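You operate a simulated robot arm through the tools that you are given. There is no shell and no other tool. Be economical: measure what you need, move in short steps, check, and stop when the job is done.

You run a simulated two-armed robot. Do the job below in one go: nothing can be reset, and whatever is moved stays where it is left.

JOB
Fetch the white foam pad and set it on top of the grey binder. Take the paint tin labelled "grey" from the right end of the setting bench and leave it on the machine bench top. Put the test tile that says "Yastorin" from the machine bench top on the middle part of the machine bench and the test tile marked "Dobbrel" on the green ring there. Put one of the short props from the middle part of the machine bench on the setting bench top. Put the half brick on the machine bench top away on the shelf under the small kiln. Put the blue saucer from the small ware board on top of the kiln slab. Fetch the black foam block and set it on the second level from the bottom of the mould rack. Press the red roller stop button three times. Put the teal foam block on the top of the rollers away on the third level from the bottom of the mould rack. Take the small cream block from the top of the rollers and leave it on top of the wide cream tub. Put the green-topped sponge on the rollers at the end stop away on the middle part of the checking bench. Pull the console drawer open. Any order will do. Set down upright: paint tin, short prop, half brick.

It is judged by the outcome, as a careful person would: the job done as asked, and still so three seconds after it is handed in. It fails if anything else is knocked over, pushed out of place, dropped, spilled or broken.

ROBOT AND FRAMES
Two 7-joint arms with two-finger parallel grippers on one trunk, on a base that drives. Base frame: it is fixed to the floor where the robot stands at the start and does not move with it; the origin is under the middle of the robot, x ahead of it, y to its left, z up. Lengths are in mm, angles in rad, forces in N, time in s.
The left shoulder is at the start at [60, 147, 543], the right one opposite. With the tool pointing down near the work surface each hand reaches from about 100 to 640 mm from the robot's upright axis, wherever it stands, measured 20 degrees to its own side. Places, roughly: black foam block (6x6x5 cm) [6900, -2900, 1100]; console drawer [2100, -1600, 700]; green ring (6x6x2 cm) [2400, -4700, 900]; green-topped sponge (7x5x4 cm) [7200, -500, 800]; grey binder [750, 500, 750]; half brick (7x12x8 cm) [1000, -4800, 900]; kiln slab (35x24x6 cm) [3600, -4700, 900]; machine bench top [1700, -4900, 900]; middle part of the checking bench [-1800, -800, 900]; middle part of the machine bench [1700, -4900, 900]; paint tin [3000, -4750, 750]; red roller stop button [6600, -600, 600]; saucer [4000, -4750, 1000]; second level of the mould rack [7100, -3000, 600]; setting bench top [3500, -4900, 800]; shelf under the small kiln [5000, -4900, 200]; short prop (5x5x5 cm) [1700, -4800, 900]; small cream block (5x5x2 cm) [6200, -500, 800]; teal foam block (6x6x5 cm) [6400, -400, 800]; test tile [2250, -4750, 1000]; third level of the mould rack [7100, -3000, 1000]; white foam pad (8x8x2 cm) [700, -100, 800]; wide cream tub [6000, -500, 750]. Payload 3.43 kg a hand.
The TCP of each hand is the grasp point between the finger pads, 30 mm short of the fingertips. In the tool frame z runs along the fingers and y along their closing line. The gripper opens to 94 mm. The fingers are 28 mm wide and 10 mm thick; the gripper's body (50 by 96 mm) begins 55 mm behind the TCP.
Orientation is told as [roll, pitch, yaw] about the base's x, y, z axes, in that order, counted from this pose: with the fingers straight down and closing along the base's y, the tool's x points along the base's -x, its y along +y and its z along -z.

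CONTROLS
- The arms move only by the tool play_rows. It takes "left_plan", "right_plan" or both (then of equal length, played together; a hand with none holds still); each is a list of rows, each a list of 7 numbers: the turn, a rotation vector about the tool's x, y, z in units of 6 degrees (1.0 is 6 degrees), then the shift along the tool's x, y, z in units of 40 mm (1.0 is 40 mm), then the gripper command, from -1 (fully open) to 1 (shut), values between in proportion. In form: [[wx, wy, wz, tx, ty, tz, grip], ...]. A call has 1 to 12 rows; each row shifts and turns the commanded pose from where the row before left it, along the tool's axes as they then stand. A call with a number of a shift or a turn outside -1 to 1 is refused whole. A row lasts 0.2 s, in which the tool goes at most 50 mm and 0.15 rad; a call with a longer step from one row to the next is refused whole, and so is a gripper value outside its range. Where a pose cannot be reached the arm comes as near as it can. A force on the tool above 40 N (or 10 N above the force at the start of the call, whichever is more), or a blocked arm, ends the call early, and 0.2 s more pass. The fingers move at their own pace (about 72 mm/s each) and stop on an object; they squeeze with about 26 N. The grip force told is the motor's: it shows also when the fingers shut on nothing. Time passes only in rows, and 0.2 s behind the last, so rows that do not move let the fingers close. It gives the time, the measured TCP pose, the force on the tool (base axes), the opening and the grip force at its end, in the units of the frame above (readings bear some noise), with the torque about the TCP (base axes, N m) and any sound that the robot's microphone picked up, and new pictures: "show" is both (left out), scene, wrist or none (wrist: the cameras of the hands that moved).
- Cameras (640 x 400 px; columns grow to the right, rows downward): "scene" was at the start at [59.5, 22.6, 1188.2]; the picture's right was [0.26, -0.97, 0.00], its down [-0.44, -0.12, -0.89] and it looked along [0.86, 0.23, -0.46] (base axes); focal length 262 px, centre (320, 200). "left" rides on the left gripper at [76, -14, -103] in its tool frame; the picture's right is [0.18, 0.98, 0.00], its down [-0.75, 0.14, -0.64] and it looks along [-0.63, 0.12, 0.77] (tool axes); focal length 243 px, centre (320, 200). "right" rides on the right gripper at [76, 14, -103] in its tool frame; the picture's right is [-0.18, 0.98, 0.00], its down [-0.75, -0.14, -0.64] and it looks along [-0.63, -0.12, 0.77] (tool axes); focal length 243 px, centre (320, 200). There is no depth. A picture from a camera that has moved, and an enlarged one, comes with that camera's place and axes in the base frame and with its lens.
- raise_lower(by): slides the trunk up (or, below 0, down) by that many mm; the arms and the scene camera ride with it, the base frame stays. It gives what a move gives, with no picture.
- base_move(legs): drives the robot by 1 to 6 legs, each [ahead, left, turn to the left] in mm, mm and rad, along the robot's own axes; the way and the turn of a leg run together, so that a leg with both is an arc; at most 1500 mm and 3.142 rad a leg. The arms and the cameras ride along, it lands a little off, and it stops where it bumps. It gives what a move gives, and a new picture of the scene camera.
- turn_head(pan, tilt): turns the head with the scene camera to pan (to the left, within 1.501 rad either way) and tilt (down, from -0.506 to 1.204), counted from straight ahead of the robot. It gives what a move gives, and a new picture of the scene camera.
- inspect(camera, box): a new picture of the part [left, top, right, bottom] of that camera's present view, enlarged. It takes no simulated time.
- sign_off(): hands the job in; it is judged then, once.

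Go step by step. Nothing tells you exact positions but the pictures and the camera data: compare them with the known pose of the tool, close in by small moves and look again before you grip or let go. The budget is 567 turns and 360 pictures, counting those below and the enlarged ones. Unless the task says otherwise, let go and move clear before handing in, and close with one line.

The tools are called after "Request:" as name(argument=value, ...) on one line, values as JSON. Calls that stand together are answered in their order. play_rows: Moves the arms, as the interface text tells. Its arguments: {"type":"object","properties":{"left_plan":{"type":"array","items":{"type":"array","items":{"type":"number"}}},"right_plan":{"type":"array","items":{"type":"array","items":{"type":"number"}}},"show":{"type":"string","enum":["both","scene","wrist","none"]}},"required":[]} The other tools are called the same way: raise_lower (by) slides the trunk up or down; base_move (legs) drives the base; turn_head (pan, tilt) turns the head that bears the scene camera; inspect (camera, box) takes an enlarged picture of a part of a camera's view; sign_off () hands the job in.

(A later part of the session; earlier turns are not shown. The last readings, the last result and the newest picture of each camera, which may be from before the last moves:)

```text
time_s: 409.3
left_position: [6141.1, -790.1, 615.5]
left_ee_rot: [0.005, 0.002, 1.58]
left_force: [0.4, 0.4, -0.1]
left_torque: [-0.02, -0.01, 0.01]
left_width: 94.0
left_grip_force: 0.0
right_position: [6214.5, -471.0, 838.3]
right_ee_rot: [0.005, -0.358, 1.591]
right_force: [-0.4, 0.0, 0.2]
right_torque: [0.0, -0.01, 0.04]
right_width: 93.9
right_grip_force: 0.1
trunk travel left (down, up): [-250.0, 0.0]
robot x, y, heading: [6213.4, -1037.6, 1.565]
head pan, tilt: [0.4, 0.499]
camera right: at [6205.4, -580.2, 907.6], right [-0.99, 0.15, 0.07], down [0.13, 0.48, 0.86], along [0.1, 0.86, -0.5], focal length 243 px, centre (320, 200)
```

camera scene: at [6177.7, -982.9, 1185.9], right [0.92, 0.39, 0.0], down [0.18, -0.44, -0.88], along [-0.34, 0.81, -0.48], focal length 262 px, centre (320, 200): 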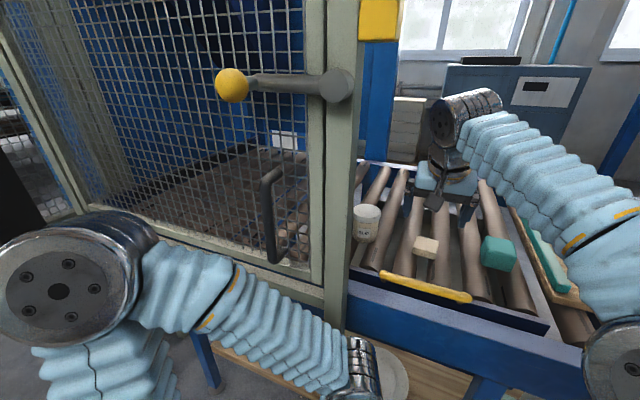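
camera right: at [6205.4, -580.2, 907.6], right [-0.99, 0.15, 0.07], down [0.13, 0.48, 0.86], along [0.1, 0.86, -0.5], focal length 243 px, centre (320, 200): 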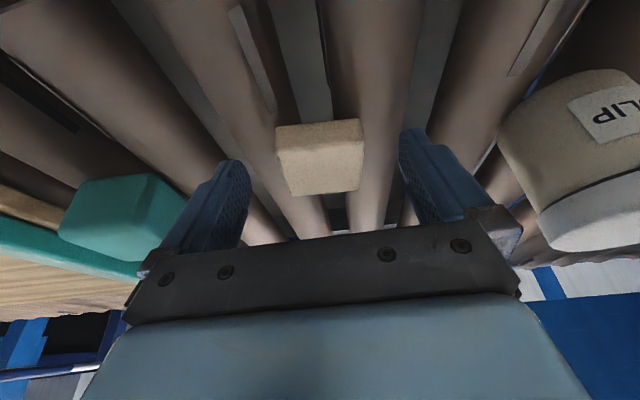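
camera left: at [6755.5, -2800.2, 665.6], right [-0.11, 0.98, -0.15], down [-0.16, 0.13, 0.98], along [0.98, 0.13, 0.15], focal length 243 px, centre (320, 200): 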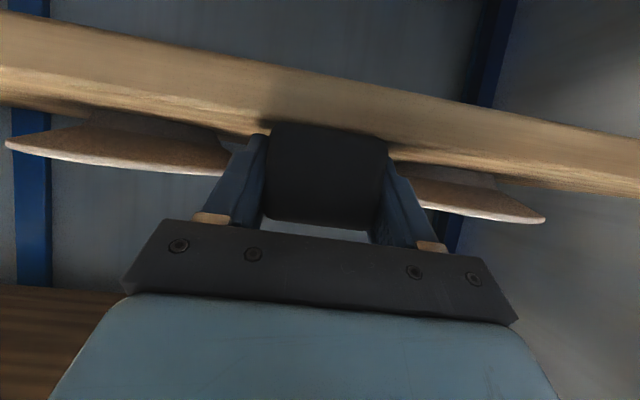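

Request:
play_rows(right_plan=[[0, 0, 0, -0.25, -0.1, 0.3, -1], [0, 0, 0, 0, 0, 0.12, -1], [0, 0, 0, 0, 0, 0, 1], [0, 0, 0, 0, 0, 0, 1], [0, 0, 0, 0, 0, 0, 1], [0, 0, 0, 0, 0, 0, 1]], show="wrist")

```text
time_s: 410.0
left_position: [6141.5, -791.3, 616.4]
left_ee_rot: [0.007, 0.002, 1.578]
left_force: [0.8, -0.2, -0.1]
left_torque: [-0.03, 0.0, 0.01]
left_width: 94.2
left_grip_force: 0.1
right_position: [6224.3, -456.6, 832.5]
right_ee_rot: [0.003, -0.371, 1.582]
right_force: [4.6, 2.3, 5.1]
right_torque: [-0.25, 0.36, 0.13]
right_width: 53.8
right_grip_force: 4.1
trunk travel left (down, up): [-250.0, 0.0]
robot x, y, heading: [6209.4, -1036.4, 1.567]
head pan, tilt: [0.4, 0.499]
stopped in row 3 (right hand): the force on the tool passed its limit at 43 N (the readings are from after the stop); the commanded pose is now the measured one
camera right: at [6214.0, -565.7, 900.9], right [-0.98, 0.16, 0.07], down [0.14, 0.47, 0.87], along [0.1, 0.87, -0.49], focal length 243 px, centre (320, 200)
```

right: 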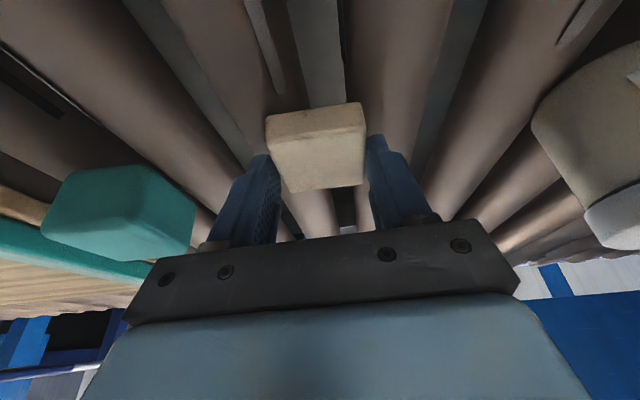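

Request:
play_rows(right_plan=[[0, 0, 0, -0.02, 0.05, -0.06, 0.3], [0, 0, 0, 0, 0, 0, 0.6], [0, 0, 0, 0, 0, 0, 1], [0, 0, 0, 0, 0, 0, 1]], show="wrist")

```text
time_s: 411.0
left_position: [6140.4, -790.5, 615.5]
left_ee_rot: [0.008, 0.0, 1.58]
left_force: [-0.2, 0.0, 0.3]
left_torque: [-0.01, 0.02, -0.02]
left_width: 94.3
left_grip_force: 0.1
right_position: [6220.3, -457.3, 833.2]
right_ee_rot: [0.004, -0.365, 1.586]
right_force: [3.9, 0.9, 9.6]
right_torque: [0.25, -0.13, -0.03]
right_width: 49.0
right_grip_force: 25.9
trunk travel left (down, up): [-250.0, 0.0]
robot x, y, heading: [6214.0, -1035.1, 1.566]
head pan, tilt: [0.4, 0.499]
camera right: at [6209.6, -565.9, 901.6], right [-0.99, 0.15, 0.07], down [0.14, 0.48, 0.87], along [0.1, 0.87, -0.49], focal length 243 px, centre (320, 200)
```

right: 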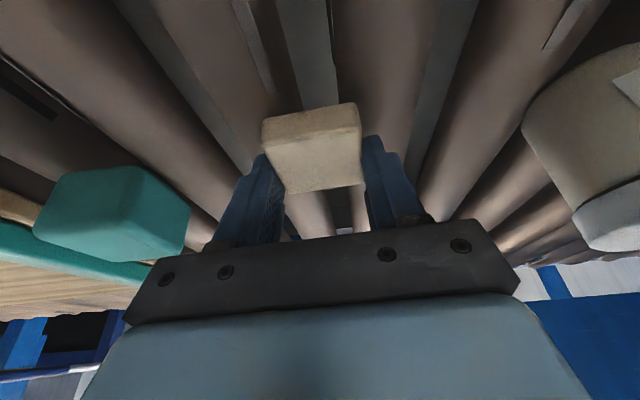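

Gripped (49 mm). Lift and check it comes along.

Request:
play_rows(right_plan=[[0, 0, 0, -0.15, 0, -0.4, 1], [0, 0, 0, -0.3, 0, -0.8, 1], [0, 0, 0, -0.3, 0, -0.8, 1], [0, 0, 0, 0, 0, 0, 1]], show="wrist")

```text
time_s: 412.0
left_position: [6140.6, -789.8, 615.9]
left_ee_rot: [0.007, 0.001, 1.582]
left_force: [-0.8, 0.0, -0.2]
left_torque: [0.03, -0.02, -0.01]
left_width: 94.3
left_grip_force: 0.0
right_position: [6222.4, -458.5, 917.2]
right_ee_rot: [0.002, -0.364, 1.588]
right_force: [0.9, -0.8, -1.1]
right_torque: [0.02, -0.02, -0.02]
right_width: 49.3
right_grip_force: 25.9
trunk travel left (down, up): [-250.0, 0.0]
robot x, y, heading: [6210.0, -1037.4, 1.567]
head pan, tilt: [0.4, 0.499]
camera right: at [6210.3, -566.4, 986.3], right [-0.99, 0.15, 0.07], down [0.13, 0.48, 0.87], along [0.1, 0.86, -0.49], focal length 243 px, centre (320, 200)
```

right: 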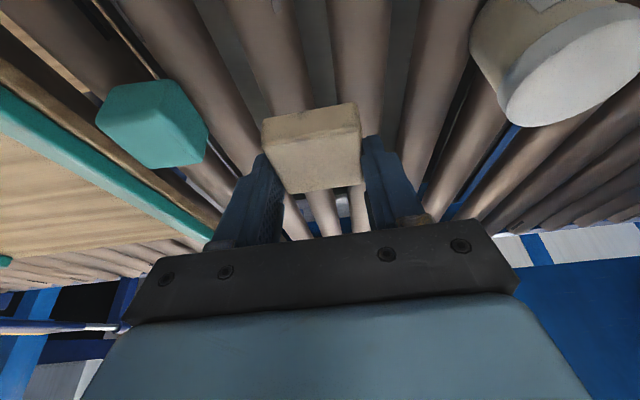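

Lifted. Move left over the tub lid (≈[6080, -471]), raising slightly first.

Request:
play_rows(right_plan=[[0, 0, 0, 0.1, 0, -0.7, 1], [0, 0, 0, 0.2, 0.9, 0, 1], [0, 0, 0, 0.2, 0.9, 0, 1], [0, 0, 0, 0.1, 0.9, 0, 1], [0, 0, 0, 0, 0, 0, 1]], show="both")

```text
time_s: 413.2
left_position: [6140.6, -790.9, 615.9]
left_ee_rot: [0.008, 0.0, 1.583]
left_force: [0.6, 0.6, 0.1]
left_torque: [0.03, 0.04, 0.05]
left_width: 94.1
left_grip_force: 0.0
right_position: [6115.8, -495.7, 935.0]
right_ee_rot: [0.001, -0.365, 1.588]
right_force: [0.7, 0.7, -1.0]
right_torque: [-0.02, -0.03, 0.03]
right_width: 49.3
right_grip_force: 25.8
right hand out of reach, approached as far as the arm can: row 4
trunk travel left (down, up): [-250.0, 0.0]
robot x, y, heading: [6209.8, -1038.6, 1.566]
head pan, tilt: [0.4, 0.499]
camera scene: at [6177.7, -983.1, 1185.8], right [0.92, 0.39, 0.0], down [0.18, -0.44, -0.88], along [-0.34, 0.81, -0.48], focal length 262 px, centre (320, 200)
camera right: at [6104.6, -604.7, 1003.5], right [-0.99, 0.15, 0.07], down [0.13, 0.48, 0.87], along [0.1, 0.86, -0.49], focal length 243 px, centre (320, 200)
```

scene: 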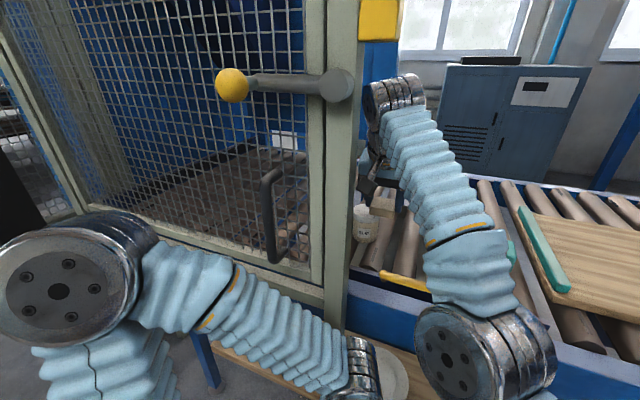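
right: 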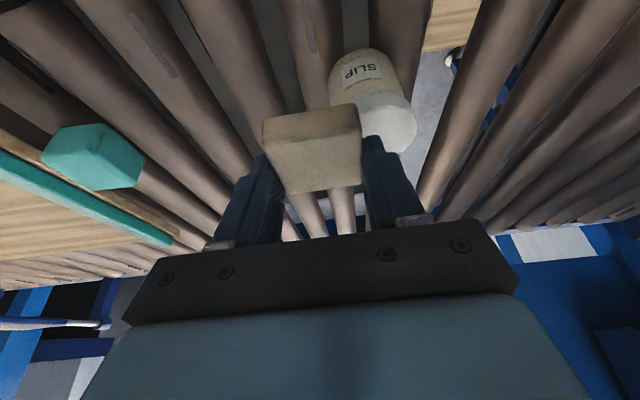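

Shift the base 42 mm left and 14 mm forward to bring the block over the lid.

Request:
base_move(legs=[[14, 42, 0]])

Request:
inspect(camera="right", box=[160, 0, 480, 250])

Request:
inspect(camera="scene", box=[320, 140, 480, 280])

```text
time_s: 414.1
left_position: [6098.8, -777.2, 615.6]
left_ee_rot: [0.007, 0.003, 1.582]
left_force: [-0.2, -0.3, 0.4]
left_torque: [-0.02, -0.02, -0.01]
left_width: 94.0
left_grip_force: 0.1
right_position: [6075.3, -482.2, 934.8]
right_ee_rot: [0.004, -0.364, 1.587]
right_force: [-0.2, 0.3, -1.6]
right_torque: [-0.04, 0.03, -0.05]
right_width: 49.3
right_grip_force: 25.7
trunk travel left (down, up): [-250.0, 0.0]
robot x, y, heading: [6169.3, -1021.5, 1.565]
head pan, tilt: [0.4, 0.499]
camera scene: at [6135.8, -969.1, 1185.9], right [0.92, 0.39, 0.0], down [0.18, -0.44, -0.88], along [-0.34, 0.81, -0.48], focal length 262 px, centre (320, 200)
```

scene: 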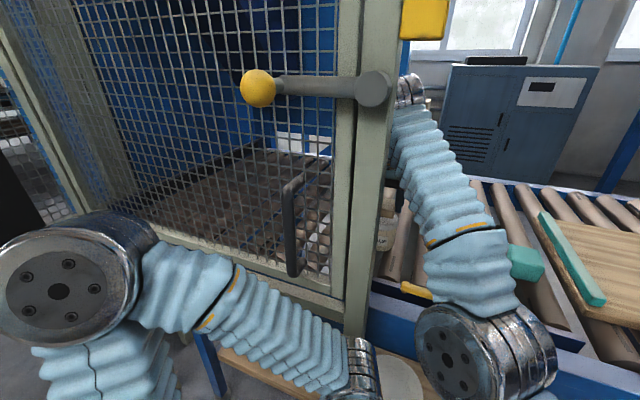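

```text
1.60 times, centred on (320, 125) of right
camera zoom: at [6063.0, -590.5, 1003.6], right [-0.99, 0.15, 0.07], down [0.14, 0.48, 0.87], along [0.1, 0.86, -0.49], focal length 388 px, centre (320, 320)
```

zoom: 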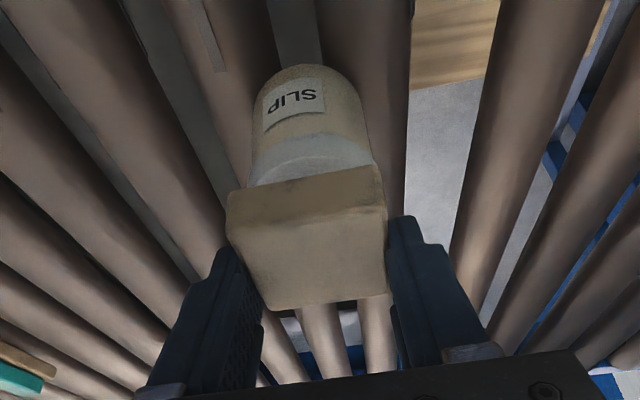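

```text
2.86 times, centred on (400, 210) of scene
camera zoom: at [6135.8, -969.1, 1185.9], right [0.92, 0.39, 0.0], down [0.18, -0.44, -0.88], along [-0.34, 0.81, -0.48], focal length 750 px, centre (91, 171)
```

zoom: 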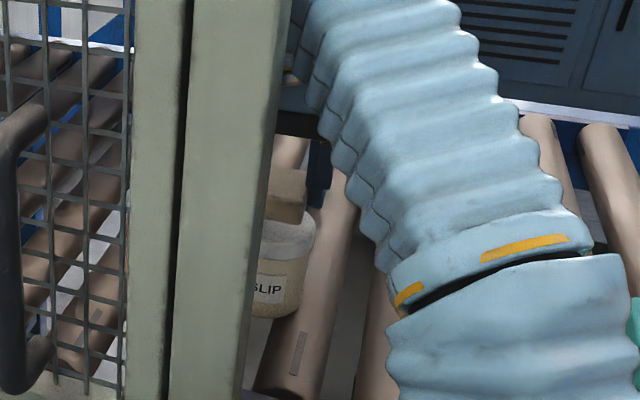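

Lid centre ≈ [6072, -461]; the block should move ~18 mm forward and 6 mm left while lowering.

Request:
play_rows(right_plan=[[0, 0, 0, 0.1, 0.1, 0.35, 1], [0, 0, 0, -0.2, 0.05, 0.15, 1], [0, 0, 0, -0.2, 0, 0.08, 1], [0, 0, 0, 0, 0, 0, 1]], show="none")

Request:
inspect(camera="right", box=[160, 0, 480, 250])

```text
time_s: 415.1
left_position: [6097.6, -776.6, 615.3]
left_ee_rot: [0.007, 0.001, 1.582]
left_force: [0.2, -1.5, -0.4]
left_torque: [-0.01, 0.02, -0.01]
left_width: 94.0
left_grip_force: 0.1
right_position: [6069.4, -466.8, 913.7]
right_ee_rot: [0.005, -0.365, 1.586]
right_force: [-0.3, -0.5, -1.3]
right_torque: [0.0, 0.0, -0.02]
right_width: 49.2
right_grip_force: 25.8
right hand out of reach, approached as far as the arm can: row 3
trunk travel left (down, up): [-250.0, 0.0]
robot x, y, heading: [6171.1, -1022.3, 1.568]
head pan, tilt: [0.4, 0.499]
```

```text
1.60 times, centred on (320, 125) of right
camera zoom: at [6058.1, -574.8, 982.1], right [-0.99, 0.15, 0.07], down [0.14, 0.48, 0.87], along [0.1, 0.86, -0.49], focal length 388 px, centre (320, 320)
```

zoom: 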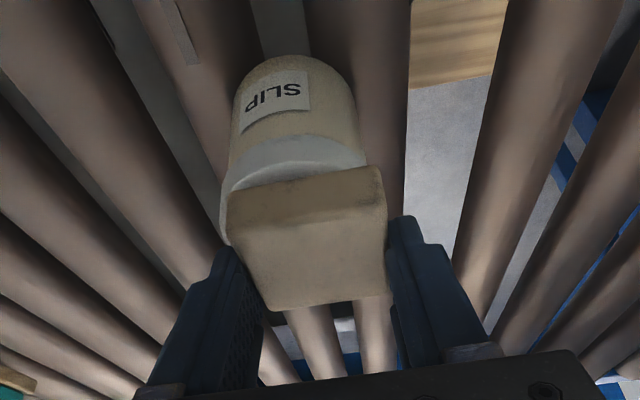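

Nearly aligned: shift 5 mm right and 5 mm back, then lower to contact.

Request:
play_rows(right_plan=[[0, 0, 0, 0.12, -0.12, -0.04, 1], [0, 0, 0, 0.03, 0, 0.08, 1], [0, 0, 0, 0.03, 0, 0.08, 1], [0, 0, 0, 0, 0, 0, 1]], show="none")

Request:
inspect(camera="right", box=[160, 0, 480, 250])

```text
time_s: 416.1
left_position: [6099.7, -776.1, 616.9]
left_ee_rot: [0.008, 0.002, 1.581]
left_force: [0.5, 0.1, -1.6]
left_torque: [-0.04, -0.04, -0.01]
left_width: 94.0
left_grip_force: 0.0
right_position: [6074.8, -471.4, 908.8]
right_ee_rot: [0.006, -0.37, 1.586]
right_force: [0.0, 4.3, 17.3]
right_torque: [0.31, -0.22, 0.04]
right_width: 49.2
right_grip_force: 26.2
trunk travel left (down, up): [-250.0, 0.0]
robot x, y, heading: [6172.8, -1023.0, 1.565]
head pan, tilt: [0.4, 0.499]
```

```text
1.60 times, centred on (320, 125) of right
camera zoom: at [6063.4, -580.3, 976.9], right [-0.99, 0.15, 0.07], down [0.14, 0.47, 0.87], along [0.1, 0.87, -0.49], focal length 388 px, centre (320, 320)
```

zoom: 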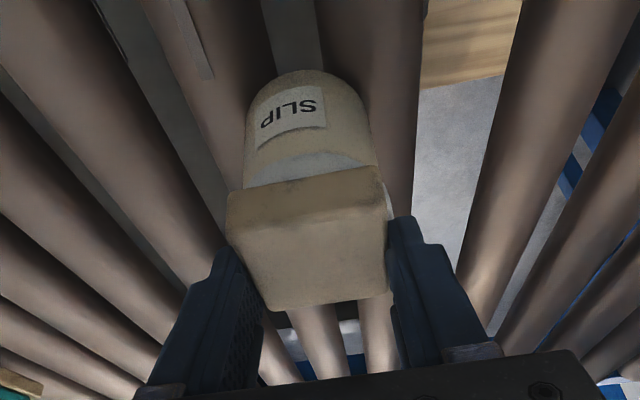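

The block rests on the lid. Ease, open and lift away.

Request:
play_rows(right_plan=[[0, 0, 0, -0.01, 0, -0.03, 1], [0, 0, 0, 0, 0, 0, 0.2], [0, 0, 0, 0, 0, 0, -0.3], [0, 0, 0, 0, 0, 0, -0.5], [0, 0, 0, -0.1, 0, -0.3, -0.5], [0, 0, 0, -0.2, 0, -0.5, -0.5], [0, 0, 0, 0.5, -0.3, -0.6, -0.5], [0, 0, 0, 0.5, -0.6, -0.3, -1], [0, 0, 0, 0, 0, 0, -1]], show="both")

```text
time_s: 417.9
left_position: [6100.3, -775.7, 615.2]
left_ee_rot: [0.008, 0.004, 1.578]
left_force: [-0.8, 0.4, 0.1]
left_torque: [-0.01, 0.02, 0.0]
left_width: 94.1
left_grip_force: 0.0
right_position: [6112.5, -515.8, 949.1]
right_ee_rot: [0.001, -0.367, 1.578]
right_force: [5.7, 8.4, 4.5]
right_torque: [-1.14, 0.45, 0.54]
right_width: 93.9
right_grip_force: 0.0
right hand out of reach, approached as far as the arm can: row 6
trunk travel left (down, up): [-250.0, 0.0]
robot x, y, heading: [6172.2, -1024.8, 1.568]
head pan, tilt: [0.4, 0.499]
stopped in row 8 (right hand): the force on the tool passed its limit at 49 N (the readings are from after the stop); the commanded pose is now the measured one
camera scene: at [6136.1, -968.0, 1185.9], right [0.92, 0.39, 0.0], down [0.18, -0.44, -0.88], along [-0.34, 0.81, -0.48], focal length 262 px, centre (320, 200)
camera right: at [6099.8, -624.9, 1015.6], right [-0.98, 0.16, 0.07], down [0.14, 0.47, 0.87], along [0.11, 0.87, -0.49], focal length 243 px, centre (320, 200)
```

scene: 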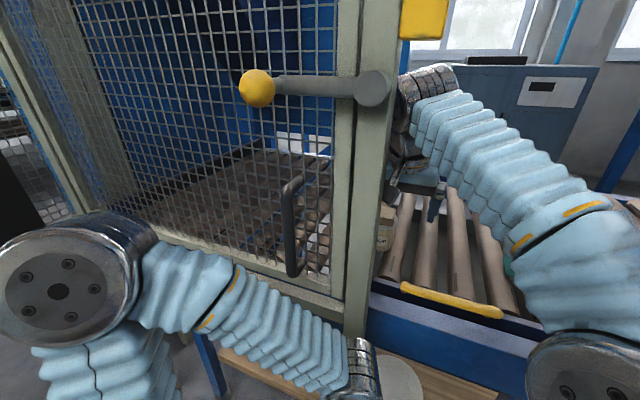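
right: 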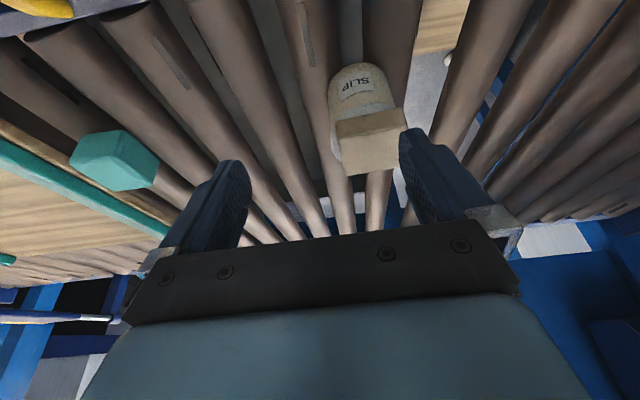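

The block sits on the tub. The hand's camera touched the cage post, so I'll slide right first, then continue.

Request:
play_rows(right_plan=[[0, 0, 0, -0.1, -0.3, 0, -1], [0, 0, 0, 0, -0.9, 0, -1], [0, 0, 0, 0, -0.9, 0, -1], [0, 0, 0, 0, -0.9, 0, -1], [0, 0, 0, 0, -0.9, 0, -1], [0, 0, 0, 0, 0, 0, -1]], show="both")

```text
time_s: 419.3
left_position: [6099.1, -775.8, 616.2]
left_ee_rot: [0.007, 0.002, 1.582]
left_force: [-0.6, 1.2, -0.2]
left_torque: [-0.01, 0.03, -0.02]
left_width: 94.0
left_grip_force: 0.0
right_position: [6266.8, -512.6, 948.1]
right_ee_rot: [0.003, -0.369, 1.581]
right_force: [1.0, 0.7, 0.5]
right_torque: [0.0, 0.03, 0.01]
right_width: 93.8
right_grip_force: 0.0
trunk travel left (down, up): [-250.0, 0.0]
robot x, y, heading: [6169.8, -1023.9, 1.572]
head pan, tilt: [0.4, 0.499]
camera scene: at [6135.8, -969.0, 1185.9], right [0.92, 0.39, 0.0], down [0.18, -0.44, -0.88], along [-0.34, 0.81, -0.48], focal length 262 px, centre (320, 200)
camera right: at [6254.7, -621.6, 1016.4], right [-0.98, 0.16, 0.07], down [0.14, 0.47, 0.87], along [0.11, 0.87, -0.49], focal length 243 px, centre (320, 200)
```

scene: 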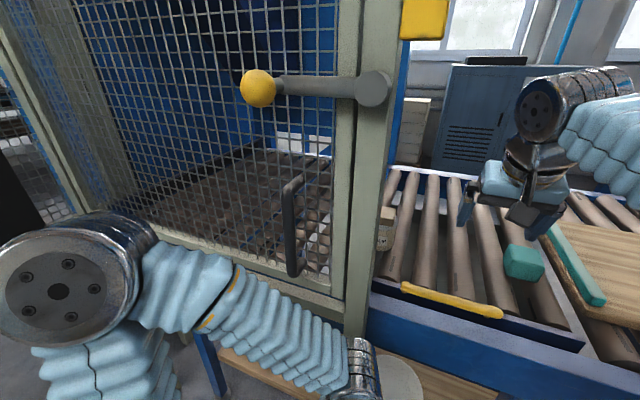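
right: 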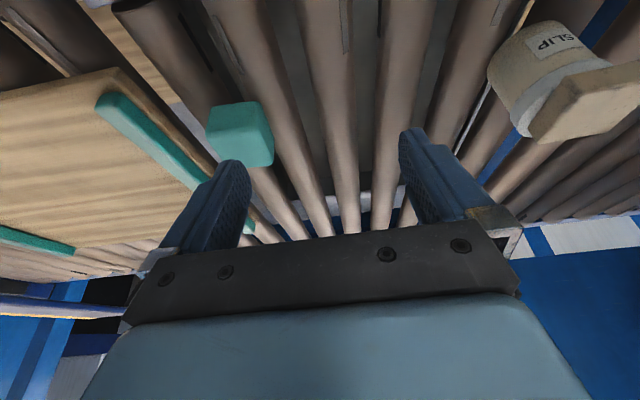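

Request:
inspect(camera="right", box=[440, 0, 640, 160])

Request:
base_move(legs=[[-60, -130, 0]])

Request:
inspect(camera="scene", box=[280, 140, 480, 280])

```text
2.50 times, centred on (540, 80) of right
camera zoom: at [6254.7, -621.6, 1016.4], right [-0.98, 0.16, 0.07], down [0.14, 0.47, 0.87], along [0.11, 0.87, -0.49], focal length 606 px, centre (-230, 500)
```

zoom: 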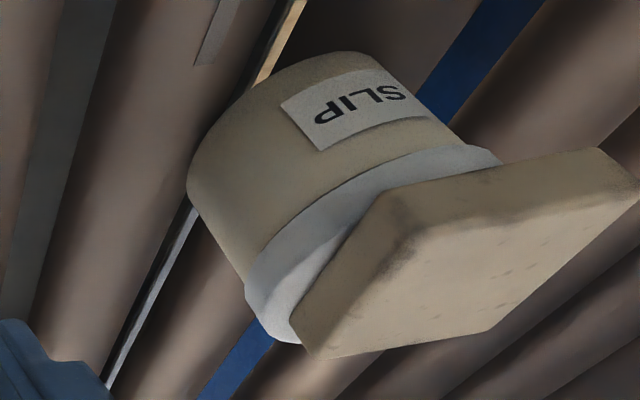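

```text
time_s: 420.6
left_position: [6229.4, -837.3, 615.4]
left_ee_rot: [0.006, 0.001, 1.58]
left_force: [-0.2, -0.3, 0.1]
left_torque: [0.01, -0.03, -0.01]
left_width: 94.0
left_grip_force: 0.1
right_position: [6396.1, -572.8, 947.8]
right_ee_rot: [0.002, -0.369, 1.58]
right_force: [-0.3, 0.4, -0.7]
right_torque: [-0.01, -0.02, 0.03]
right_width: 94.0
right_grip_force: 0.0
trunk travel left (down, up): [-250.0, 0.0]
robot x, y, heading: [6297.0, -1082.2, 1.566]
head pan, tilt: [0.4, 0.499]
camera scene: at [6265.7, -1029.4, 1185.9], right [0.92, 0.39, 0.0], down [0.18, -0.44, -0.88], along [-0.34, 0.81, -0.48], focal length 262 px, centre (320, 200)
```

scene: 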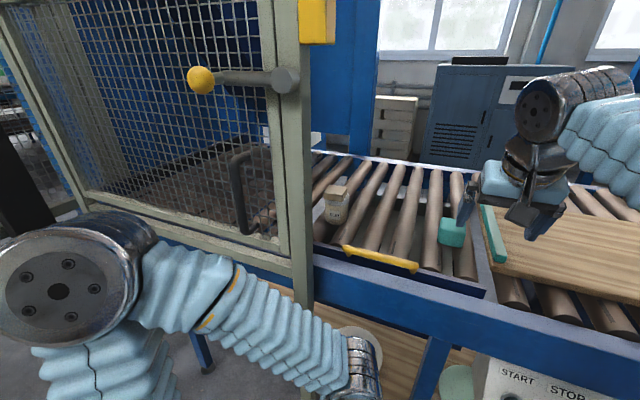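

```text
2.86 times, centred on (380, 210) of scene
camera zoom: at [6265.7, -1029.4, 1185.9], right [0.92, 0.39, 0.0], down [0.18, -0.44, -0.88], along [-0.34, 0.81, -0.48], focal length 750 px, centre (149, 171)
```

zoom: 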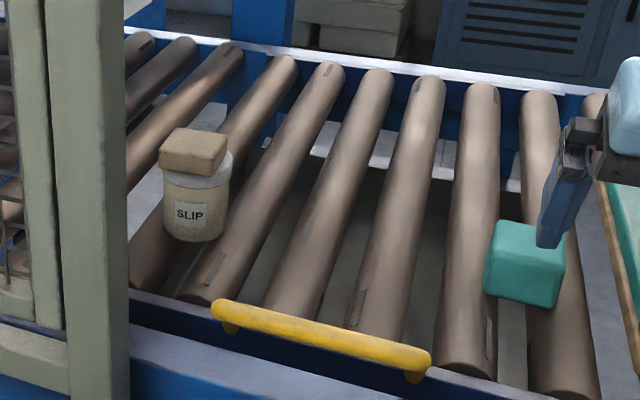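

The cream block is stable on the tub. Now the teal block: pitch the right hand back to ~45° and align over it.

Request:
play_rows(right_plan=[[0, -1, 0, 0, 0.3, 0, -1], [0, -1, 0, 0, 0.3, 0, -1], [0, -1, 0, 0, 0.3, 0, -1], [0, -1, 0, 0, 0.25, 0, -1], [0, 0, 0, 0, 0, 0, -1]], show="wrist")

```text
time_s: 421.8
left_position: [6229.4, -837.2, 615.5]
left_ee_rot: [0.006, 0.003, 1.58]
left_force: [0.8, -0.3, -0.1]
left_torque: [-0.02, -0.03, -0.02]
left_width: 93.9
left_grip_force: 0.0
right_position: [6349.8, -573.9, 949.6]
right_ee_rot: [0.002, -0.79, 1.577]
right_force: [1.2, 0.0, 0.3]
right_torque: [0.0, 0.0, 0.03]
right_width: 94.0
right_grip_force: 0.0
trunk travel left (down, up): [-250.0, 0.0]
robot x, y, heading: [6296.9, -1082.5, 1.569]
head pan, tilt: [0.4, 0.499]
camera right: at [6338.3, -700.8, 966.7], right [-0.98, 0.12, 0.13], down [0.14, 0.08, 0.99], along [0.11, 0.99, -0.09], focal length 243 px, centre (320, 200)
```

right: 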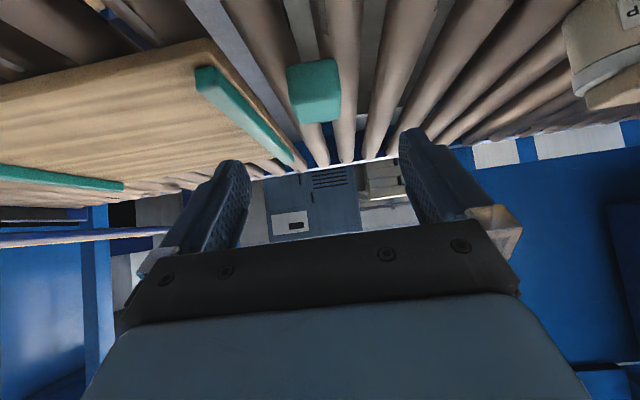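

Approach straight along the fingers to the teal block.

Request:
play_rows(right_plan=[[0, 0, 0, 0, -0.15, 1, -1], [0, 0, 0, 0, 0, 1, -1], [0, 0, 0, 0, 0, 1, -1], [0, 0, 0, 0, 0, 0.3, -1], [0, 0, 0, 0, 0, 0, -1]], show="wrist")

```text
time_s: 423.0
left_position: [6229.1, -838.0, 616.4]
left_ee_rot: [0.007, 0.001, 1.58]
left_force: [0.0, -0.3, 0.0]
left_torque: [-0.02, -0.02, -0.02]
left_width: 94.1
left_grip_force: 0.1
right_position: [6355.3, -479.7, 854.9]
right_ee_rot: [0.005, -0.786, 1.579]
right_force: [0.1, 0.6, -0.7]
right_torque: [0.01, 0.03, -0.01]
right_width: 94.0
right_grip_force: 0.1
trunk travel left (down, up): [-250.0, 0.0]
robot x, y, heading: [6301.1, -1081.9, 1.568]
head pan, tilt: [0.4, 0.499]
camera right: at [6344.0, -606.9, 873.4], right [-0.98, 0.12, 0.13], down [0.14, 0.08, 0.99], along [0.11, 0.99, -0.09], focal length 243 px, centre (320, 200)
```

right: 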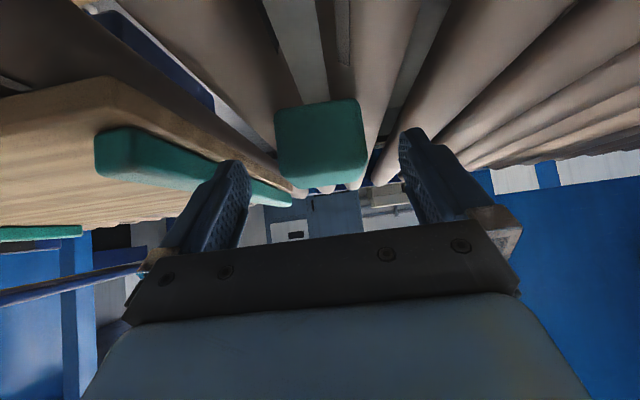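

Block front ≈ -446. Continue ~46 mm forward, 23 down, then close.

Request:
play_rows(right_plan=[[0, 0, 0, -0.2, 0, 0.6, -1], [0, 0, 0, -0.2, 0, 0.6, -1], [0, 0, 0, 0, 0, 0, -1], [0, 0, 0, 0, 0, 0, 1], [0, 0, 0, 0, 0, 0, 1], [0, 0, 0, 0, 0, 0, 1]], show="wrist")

```text
time_s: 424.4
left_position: [6228.5, -837.5, 615.1]
left_ee_rot: [0.007, 0.0, 1.579]
left_force: [0.3, 0.2, -0.9]
left_torque: [-0.01, 0.03, 0.0]
left_width: 94.0
left_grip_force: 0.1
right_position: [6356.2, -434.7, 831.6]
right_ee_rot: [0.003, -0.787, 1.579]
right_force: [0.8, -0.2, 0.2]
right_torque: [0.04, -0.03, -0.01]
right_width: 58.0
right_grip_force: 25.8
trunk travel left (down, up): [-250.0, 0.0]
robot x, y, heading: [6296.6, -1082.0, 1.565]
head pan, tilt: [0.4, 0.499]
camera right: at [6343.5, -561.6, 851.1], right [-0.98, 0.12, 0.13], down [0.14, 0.08, 0.99], along [0.11, 0.99, -0.09], focal length 243 px, centre (320, 200)
```

right: 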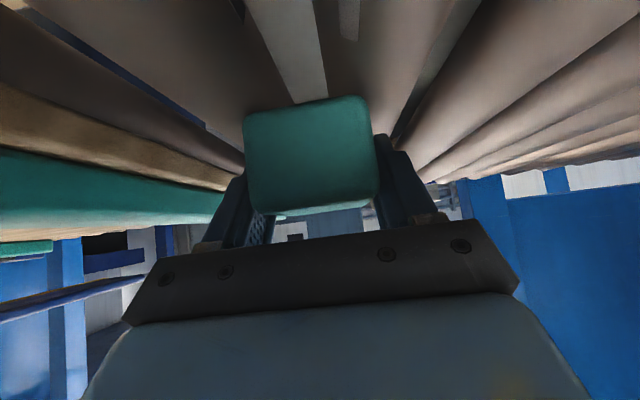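

Teal gripped. Lift and retract.

Request:
play_rows(right_plan=[[0, 0, 0, -0.4, 0, -0.4, 1], [0, 0, 0, -0.7, 0, -0.7, 1], [0, 0, 0, -0.7, 0, -0.7, 1], [0, 0, 0, -0.3, 0, -0.7, 1], [0, 0, 0, 0.7, 0, -0.7, 1], [0, 0, 0, 0.7, 0, -0.7, 1], [0, 0, 0, 0.7, 0, -0.7, 1], [0, 0, 0, 0, 0, 0, 1]], show="wrist")

Request:
base_move(legs=[[-250, 0, 0], [0, -700, 0]])

Request:
turn_head(pan=0.1, tilt=0.4)

```text
time_s: 426.2
left_position: [6228.6, -837.6, 615.6]
left_ee_rot: [0.008, 0.001, 1.579]
left_force: [-0.3, 0.7, 0.4]
left_torque: [-0.04, 0.02, -0.03]
left_width: 93.8
left_grip_force: 0.1
right_position: [6356.8, -566.3, 961.6]
right_ee_rot: [0.004, -0.788, 1.578]
right_force: [-0.4, -0.1, -0.2]
right_torque: [0.02, 0.02, 0.01]
right_width: 57.8
right_grip_force: 26.0
trunk travel left (down, up): [-250.0, 0.0]
robot x, y, heading: [6304.1, -1080.6, 1.571]
head pan, tilt: [0.4, 0.499]
camera right: at [6344.3, -692.5, 980.6], right [-0.98, 0.12, 0.13], down [0.14, 0.08, 0.99], along [0.11, 0.99, -0.09], focal length 243 px, centre (320, 200)
```

right: 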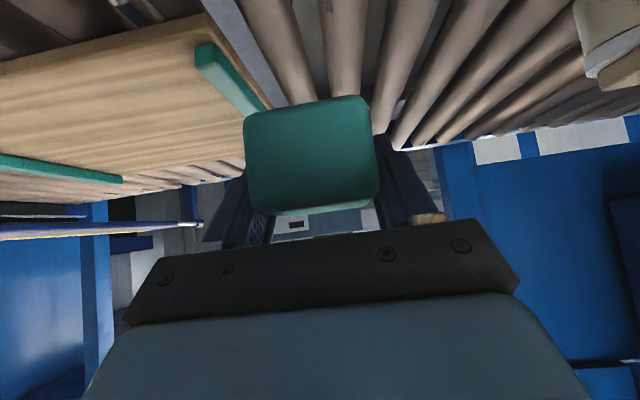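

```text
time_s: 431.5
left_position: [6930.0, -1091.4, 615.5]
left_ee_rot: [0.008, 0.0, 1.572]
left_force: [0.5, 0.2, 0.5]
left_torque: [0.05, 0.02, -0.01]
left_width: 93.8
left_grip_force: 0.1
right_position: [7057.8, -820.2, 963.1]
right_ee_rot: [0.004, -0.788, 1.57]
right_force: [-0.6, -0.4, -0.5]
right_torque: [0.03, -0.01, 0.02]
right_width: 57.6
right_grip_force: 26.1
trunk travel left (down, up): [-250.0, 0.0]
robot x, y, heading: [7001.1, -1338.3, 1.558]
head pan, tilt: [0.4, 0.499]
camera scene: at [6964.4, -1284.3, 1185.9], right [0.93, 0.38, 0.0], down [0.18, -0.44, -0.88], along [-0.33, 0.81, -0.48], focal length 262 px, centre (320, 200)
```

scene: 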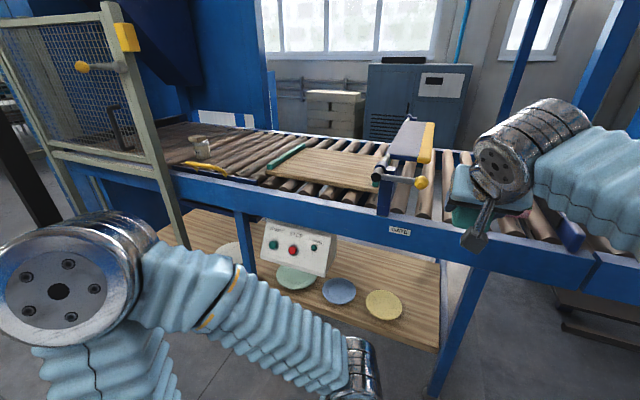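

```text
time_s: 432.3
left_position: [6928.1, -1092.9, 616.3]
left_ee_rot: [0.007, 0.001, 1.572]
left_force: [0.3, -0.4, 0.7]
left_torque: [-0.02, 0.0, 0.0]
left_width: 94.0
left_grip_force: 0.1
right_position: [7057.2, -820.7, 962.9]
right_ee_rot: [0.004, -0.788, 1.57]
right_force: [0.1, -0.1, 0.6]
right_torque: [-0.01, -0.02, 0.0]
right_width: 57.8
right_grip_force: 25.3
trunk travel left (down, up): [-250.0, 0.0]
robot x, y, heading: [6998.0, -1340.0, 1.555]
head pan, tilt: [0.099, 0.4]
camera scene: at [6990.7, -1276.2, 1195.0], right [1.0, 0.09, 0.0], down [0.03, -0.39, -0.92], along [-0.08, 0.92, -0.39], focal length 262 px, centre (320, 200)
```

scene: 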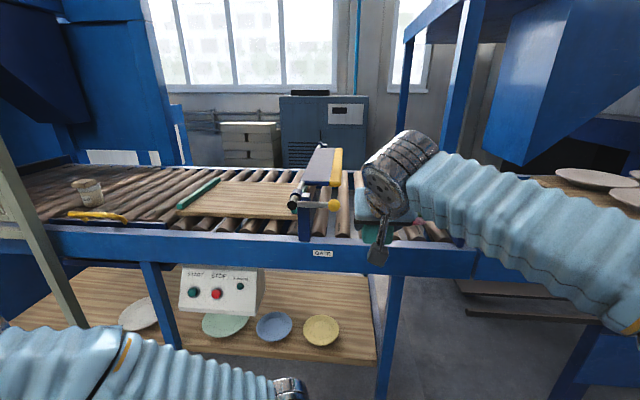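

I'll tuck the right hand (with the teal block) back, and raise the left hand to fetch the sponge near the end stop.

Request:
play_rows(left_plan=[[0, 0, 0, 0, 0, -1, -1], [0, 0, 0, 0, 0, -1, -1], [0, 0, 0, 0, 0, -1, -1], [0, 0, 0, 0, 0, -1, -1], [0, 0, 0, 0, 0, -1, -1], [0, 0, 0, 0, 0, -1, -1], [0, 0, 0, -0.4, 0, -1, -1], [0, 0, 0, -0.4, 0, -1, -1], [0, 0, 0, 0, 0, 0, -1]], right_plan=[[0, 0, 0, 0.8, 0, -0.8, 1], [0, 0, 0, 0.8, 0, -0.8, 1], [0, 0, 0, 0.8, 0, -0.8, 1], [0, 0, 0, 0.8, 0, -0.8, 1], [0, 0, 0, 0, -0.4, 0, 1], [0, 0, 0, 0, -0.4, 0, 1], [0, 0, 0, 0, 0, 0, 1], [0, 0, 0, 0, 0, 0, 1], [0, 0, 0, 0, 0, 0, 1]], show="none")

Request:
turn_head(pan=-0.2, tilt=0.4)

```text
time_s: 434.3
left_position: [6931.9, -1059.4, 936.3]
left_ee_rot: [0.007, 0.002, 1.572]
left_force: [0.1, 0.7, -0.2]
left_torque: [0.03, 0.01, 0.0]
left_width: 93.8
left_grip_force: 0.0
right_position: [7090.6, -1001.4, 961.4]
right_ee_rot: [0.003, -0.789, 1.569]
right_force: [-1.0, 0.4, -0.4]
right_torque: [0.0, -0.03, -0.02]
right_width: 58.0
right_grip_force: 26.3
trunk travel left (down, up): [-250.0, 0.0]
robot x, y, heading: [6998.0, -1337.3, 1.56]
head pan, tilt: [0.099, 0.4]
```

```text
time_s: 435.1
left_position: [6930.9, -1059.0, 936.3]
left_ee_rot: [0.007, 0.001, 1.573]
left_force: [0.2, 0.6, 0.1]
left_torque: [0.0, -0.02, 0.01]
left_width: 94.1
left_grip_force: 0.0
right_position: [7090.8, -1001.7, 961.0]
right_ee_rot: [0.002, -0.789, 1.571]
right_force: [0.5, -0.6, -0.9]
right_torque: [0.02, -0.01, 0.0]
right_width: 57.5
right_grip_force: 25.7
trunk travel left (down, up): [-250.0, 0.0]
robot x, y, heading: [6999.1, -1339.2, 1.561]
head pan, tilt: [-0.201, 0.4]
camera scene: at [7018.4, -1277.9, 1195.0], right [0.98, -0.21, 0.0], down [-0.08, -0.38, -0.92], along [0.19, 0.9, -0.39], focal length 262 px, centre (320, 200)
```

scene: 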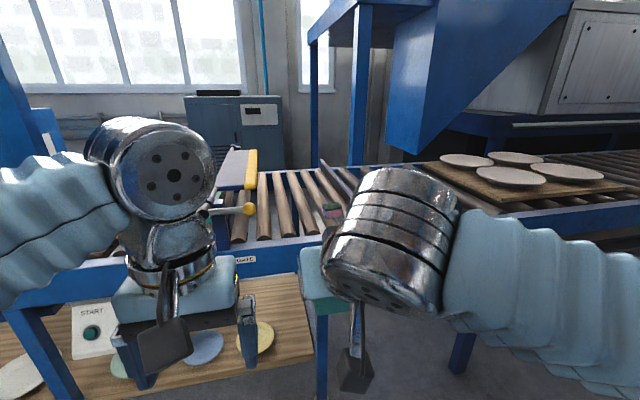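

Request:
inspect(camera="scene", box=[200, 130, 400, 280])

```text
2.67 times, centred on (300, 205) of scene
camera zoom: at [7018.4, -1277.9, 1195.0], right [0.98, -0.21, 0.0], down [-0.08, -0.38, -0.92], along [0.19, 0.9, -0.39], focal length 700 px, centre (373, 187)
```

zoom: 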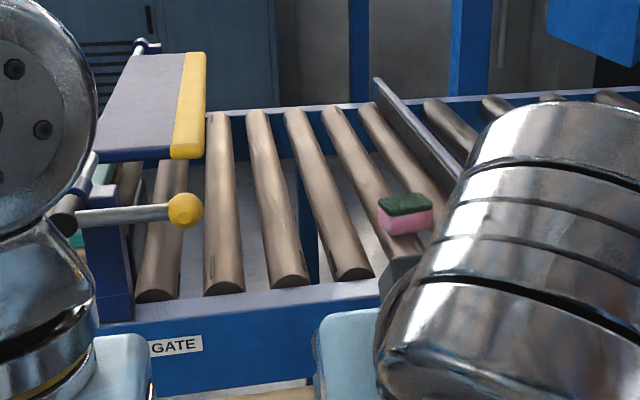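

The sponge (long side along x) is at about [7227, -490, 815] beside the end stop, so I'll grip it across its 50 mm depth. Rotate the left hand 90°.

Request:
play_rows(left_plan=[[0, 0, 1, 0, 0, 0, -1], [0, 0, 1, 0, 0, 0, -1], [0, 0, 1, 0, 0, 0, -1], [0, 0, 1, 0, 0, 0, -1], [0, 0, 1, 0, 0, 0, -1], [0, 0, 1, 0, 0, 0, -1], [0, 0, 1, 0, 0, 0, -1], [0, 0, 1, 0, 0, 0, -1], [0, 0, 1, 0, 0, 0, -1], [0, 0, 1, 0, 0, 0, -1], [0, 0, 1, 0, 0, 0, -1], [0, 0, 1, 0, 0, 0, -1]], show="none")

Request:
play_rows(left_plan=[[0, 0, 1, 0, 0, -0.5, -1], [0, 0, 1, 0, 0, -0.5, -1], [0, 0, 1, 0, 0, 0, -1], [0, 0, 0, 0, 0, 0, -1]], show="none")

Request:
base_move(legs=[[150, -210, 0]])

Request:
turn_head(pan=0.15, tilt=0.45)

```text
time_s: 437.7
left_position: [6930.8, -1057.3, 935.4]
left_ee_rot: [0.0, 0.008, 0.314]
left_force: [-0.8, -0.1, -0.4]
left_torque: [0.03, 0.02, 0.0]
left_width: 94.1
left_grip_force: 0.0
right_position: [7091.1, -1002.4, 961.1]
right_ee_rot: [0.005, -0.787, 1.571]
right_force: [0.8, -0.9, 0.3]
right_torque: [-0.01, 0.01, 0.01]
right_width: 57.6
right_grip_force: 26.3
trunk travel left (down, up): [-250.0, 0.0]
robot x, y, heading: [6998.8, -1337.6, 1.562]
head pan, tilt: [-0.201, 0.4]
```

```text
time_s: 438.7
left_position: [6931.2, -1058.6, 975.6]
left_ee_rot: [-0.002, 0.006, 0.001]
left_force: [0.5, 0.8, 0.2]
left_torque: [0.0, -0.01, 0.04]
left_width: 94.0
left_grip_force: 0.1
right_position: [7091.1, -1001.8, 961.8]
right_ee_rot: [0.003, -0.787, 1.569]
right_force: [-0.5, 0.0, 0.2]
right_torque: [0.0, 0.0, 0.0]
right_width: 57.6
right_grip_force: 25.8
trunk travel left (down, up): [-250.0, 0.0]
robot x, y, heading: [6998.5, -1337.3, 1.561]
head pan, tilt: [-0.201, 0.4]
```

```text
time_s: 440.6
left_position: [7142.8, -909.3, 975.9]
left_ee_rot: [-0.002, 0.006, 0.003]
left_force: [-0.4, 0.3, -0.5]
left_torque: [0.01, 0.02, 0.0]
left_width: 94.0
left_grip_force: 0.0
right_position: [7303.2, -852.7, 960.5]
right_ee_rot: [0.002, -0.787, 1.572]
right_force: [0.4, 0.8, 0.4]
right_torque: [0.0, 0.02, 0.0]
right_width: 57.7
right_grip_force: 26.1
trunk travel left (down, up): [-250.0, 0.0]
robot x, y, heading: [7213.8, -1186.5, 1.563]
head pan, tilt: [-0.201, 0.4]
camera scene: at [7231.2, -1129.3, 1195.0], right [0.98, -0.21, 0.0], down [-0.08, -0.38, -0.92], along [0.19, 0.9, -0.39], focal length 262 px, centre (320, 200)
```

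scene: 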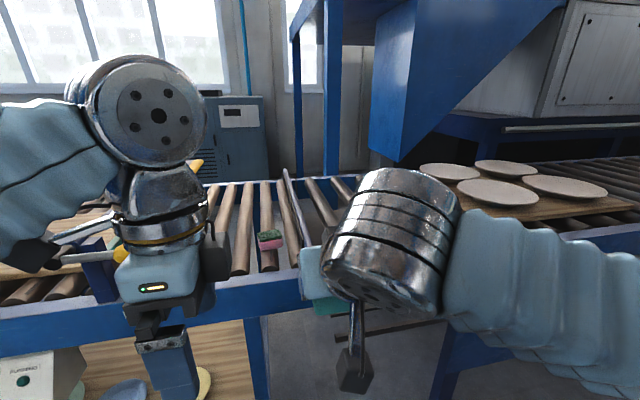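

```text
time_s: 441.4
left_position: [7144.7, -909.5, 975.6]
left_ee_rot: [-0.002, 0.008, 0.003]
left_force: [0.2, -0.1, -0.3]
left_torque: [0.01, 0.02, 0.01]
left_width: 93.8
left_grip_force: 0.0
right_position: [7303.7, -853.3, 961.6]
right_ee_rot: [0.003, -0.788, 1.571]
right_force: [1.3, -0.1, -0.5]
right_torque: [0.0, 0.01, -0.01]
right_width: 58.0
right_grip_force: 26.1
trunk travel left (down, up): [-250.0, 0.0]
robot x, y, heading: [7211.7, -1191.3, 1.567]
head pan, tilt: [0.15, 0.45]
camera scene: at [7199.2, -1128.8, 1190.3], right [0.99, 0.14, 0.0], down [0.06, -0.43, -0.9], along [-0.13, 0.89, -0.44], focal length 262 px, centre (320, 200)
```

scene: 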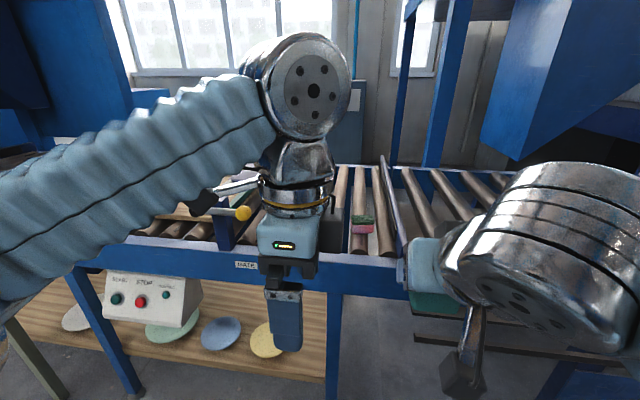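

Sponge ≈ [7227, -480, 803]. Move the base closer (ahead 163, right 90) and then extend the left hand over it.

Request:
base_move(legs=[[163, -90, 0]])

Request:
play_rows(left_plan=[[0, 0, 0, 0, 0.95, 0, -1], [0, 0, 0, 0, 0.95, 0, -1], [0, 0, 0, 0, 0.95, 0.1, -1], [0, 0, 0, 0, 0.95, 0.1, -1], [0, 0, 0, 0, 0.8, 0.3, -1], [0, 0, 0, 0, 0, 0, -1]], show="both")

```text
time_s: 442.9
left_position: [7234.9, -747.4, 974.8]
left_ee_rot: [-0.002, 0.008, 0.002]
left_force: [0.9, 0.2, -0.5]
left_torque: [-0.01, 0.02, 0.0]
left_width: 94.2
left_grip_force: 0.1
right_position: [7394.0, -689.5, 961.6]
right_ee_rot: [0.002, -0.787, 1.572]
right_force: [-0.1, 0.2, 0.9]
right_torque: [0.02, 0.0, 0.0]
right_width: 58.0
right_grip_force: 25.6
trunk travel left (down, up): [-250.0, 0.0]
robot x, y, heading: [7301.0, -1025.1, 1.563]
head pan, tilt: [0.15, 0.45]
camera scene: at [7289.4, -966.2, 1190.3], right [0.99, 0.14, 0.0], down [0.06, -0.43, -0.9], along [-0.13, 0.89, -0.44], focal length 262 px, centre (320, 200)
```

scene: 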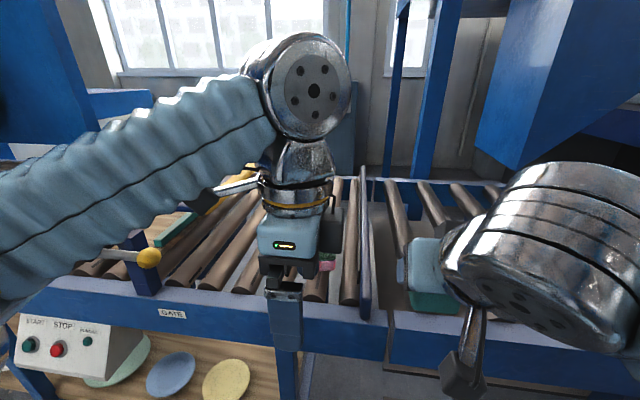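

```text
time_s: 444.3
left_position: [7234.1, -562.7, 953.4]
left_ee_rot: [-0.002, 0.007, 0.004]
left_force: [-0.7, -0.4, -0.9]
left_torque: [-0.02, 0.0, 0.0]
left_width: 94.0
left_grip_force: 0.0
right_position: [7393.1, -690.0, 961.8]
right_ee_rot: [0.003, -0.787, 1.571]
right_force: [0.7, 0.1, -0.7]
right_torque: [0.01, 0.02, -0.03]
right_width: 57.7
right_grip_force: 26.4
trunk travel left (down, up): [-250.0, 0.0]
robot x, y, heading: [7300.0, -1027.7, 1.56]
head pan, tilt: [0.15, 0.45]
camera scene: at [7289.5, -965.7, 1190.3], right [0.99, 0.14, 0.0], down [0.06, -0.43, -0.9], along [-0.13, 0.89, -0.44], focal length 262 px, centre (320, 200)
camera left: at [7159.4, -576.2, 1057.9], right [-0.19, 0.98, 0.0], down [0.76, 0.15, 0.64], along [0.63, 0.12, -0.77], focal length 243 px, centre (320, 200)
```

scene: 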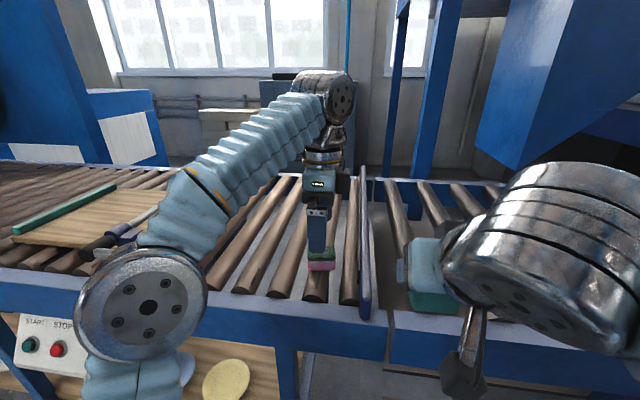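
left: 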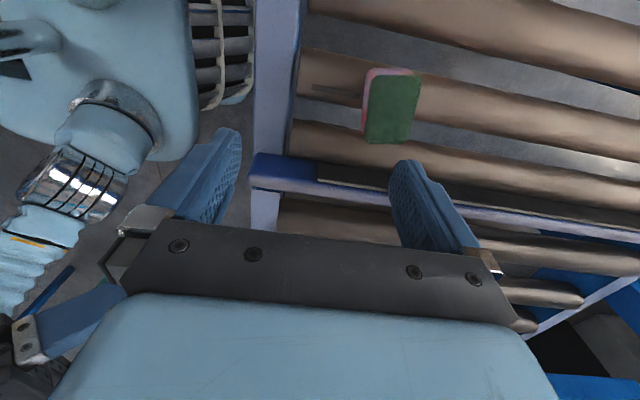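

Sponge centre ≈ [7225, -492], clear of the end stop. Move over it and descend partway.

Request:
play_rows(left_plan=[[0, 0, 0, 0.1, 0.9, 0.6, -1], [0, 0, 0, 0.1, 0.9, 0.6, -1], [0, 0, 0, 0, 0, 0.7, -1], [0, 0, 0, 0, 0, 0, -1]], show="both")

```text
time_s: 445.3
left_position: [7226.8, -490.9, 879.4]
left_ee_rot: [-0.002, 0.007, 0.003]
left_force: [0.4, -0.5, 0.4]
left_torque: [-0.02, -0.02, 0.01]
left_width: 94.0
left_grip_force: 0.0
right_position: [7394.6, -689.7, 961.7]
right_ee_rot: [0.003, -0.786, 1.569]
right_force: [0.1, 0.3, -0.6]
right_torque: [0.03, 0.0, -0.02]
right_width: 57.7
right_grip_force: 25.9
trunk travel left (down, up): [-250.0, 0.0]
robot x, y, heading: [7300.3, -1025.6, 1.559]
head pan, tilt: [0.15, 0.45]
camera scene: at [7289.4, -966.0, 1190.3], right [0.99, 0.14, 0.0], down [0.06, -0.43, -0.9], along [-0.13, 0.89, -0.44], focal length 262 px, centre (320, 200)
camera left: at [7150.9, -504.3, 982.3], right [-0.19, 0.98, 0.0], down [0.76, 0.15, 0.64], along [0.63, 0.12, -0.77], focal length 243 px, centre (320, 200)
```

scene: 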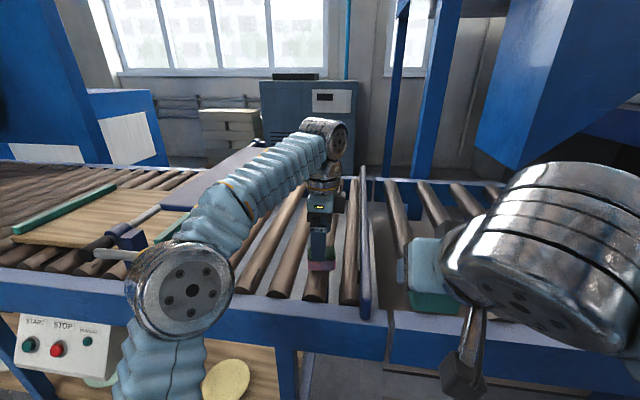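
left: 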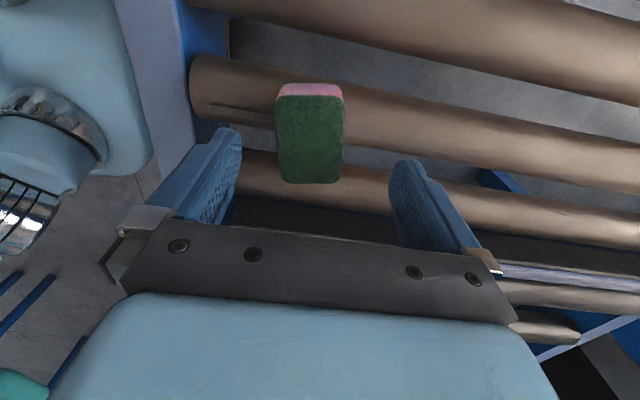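

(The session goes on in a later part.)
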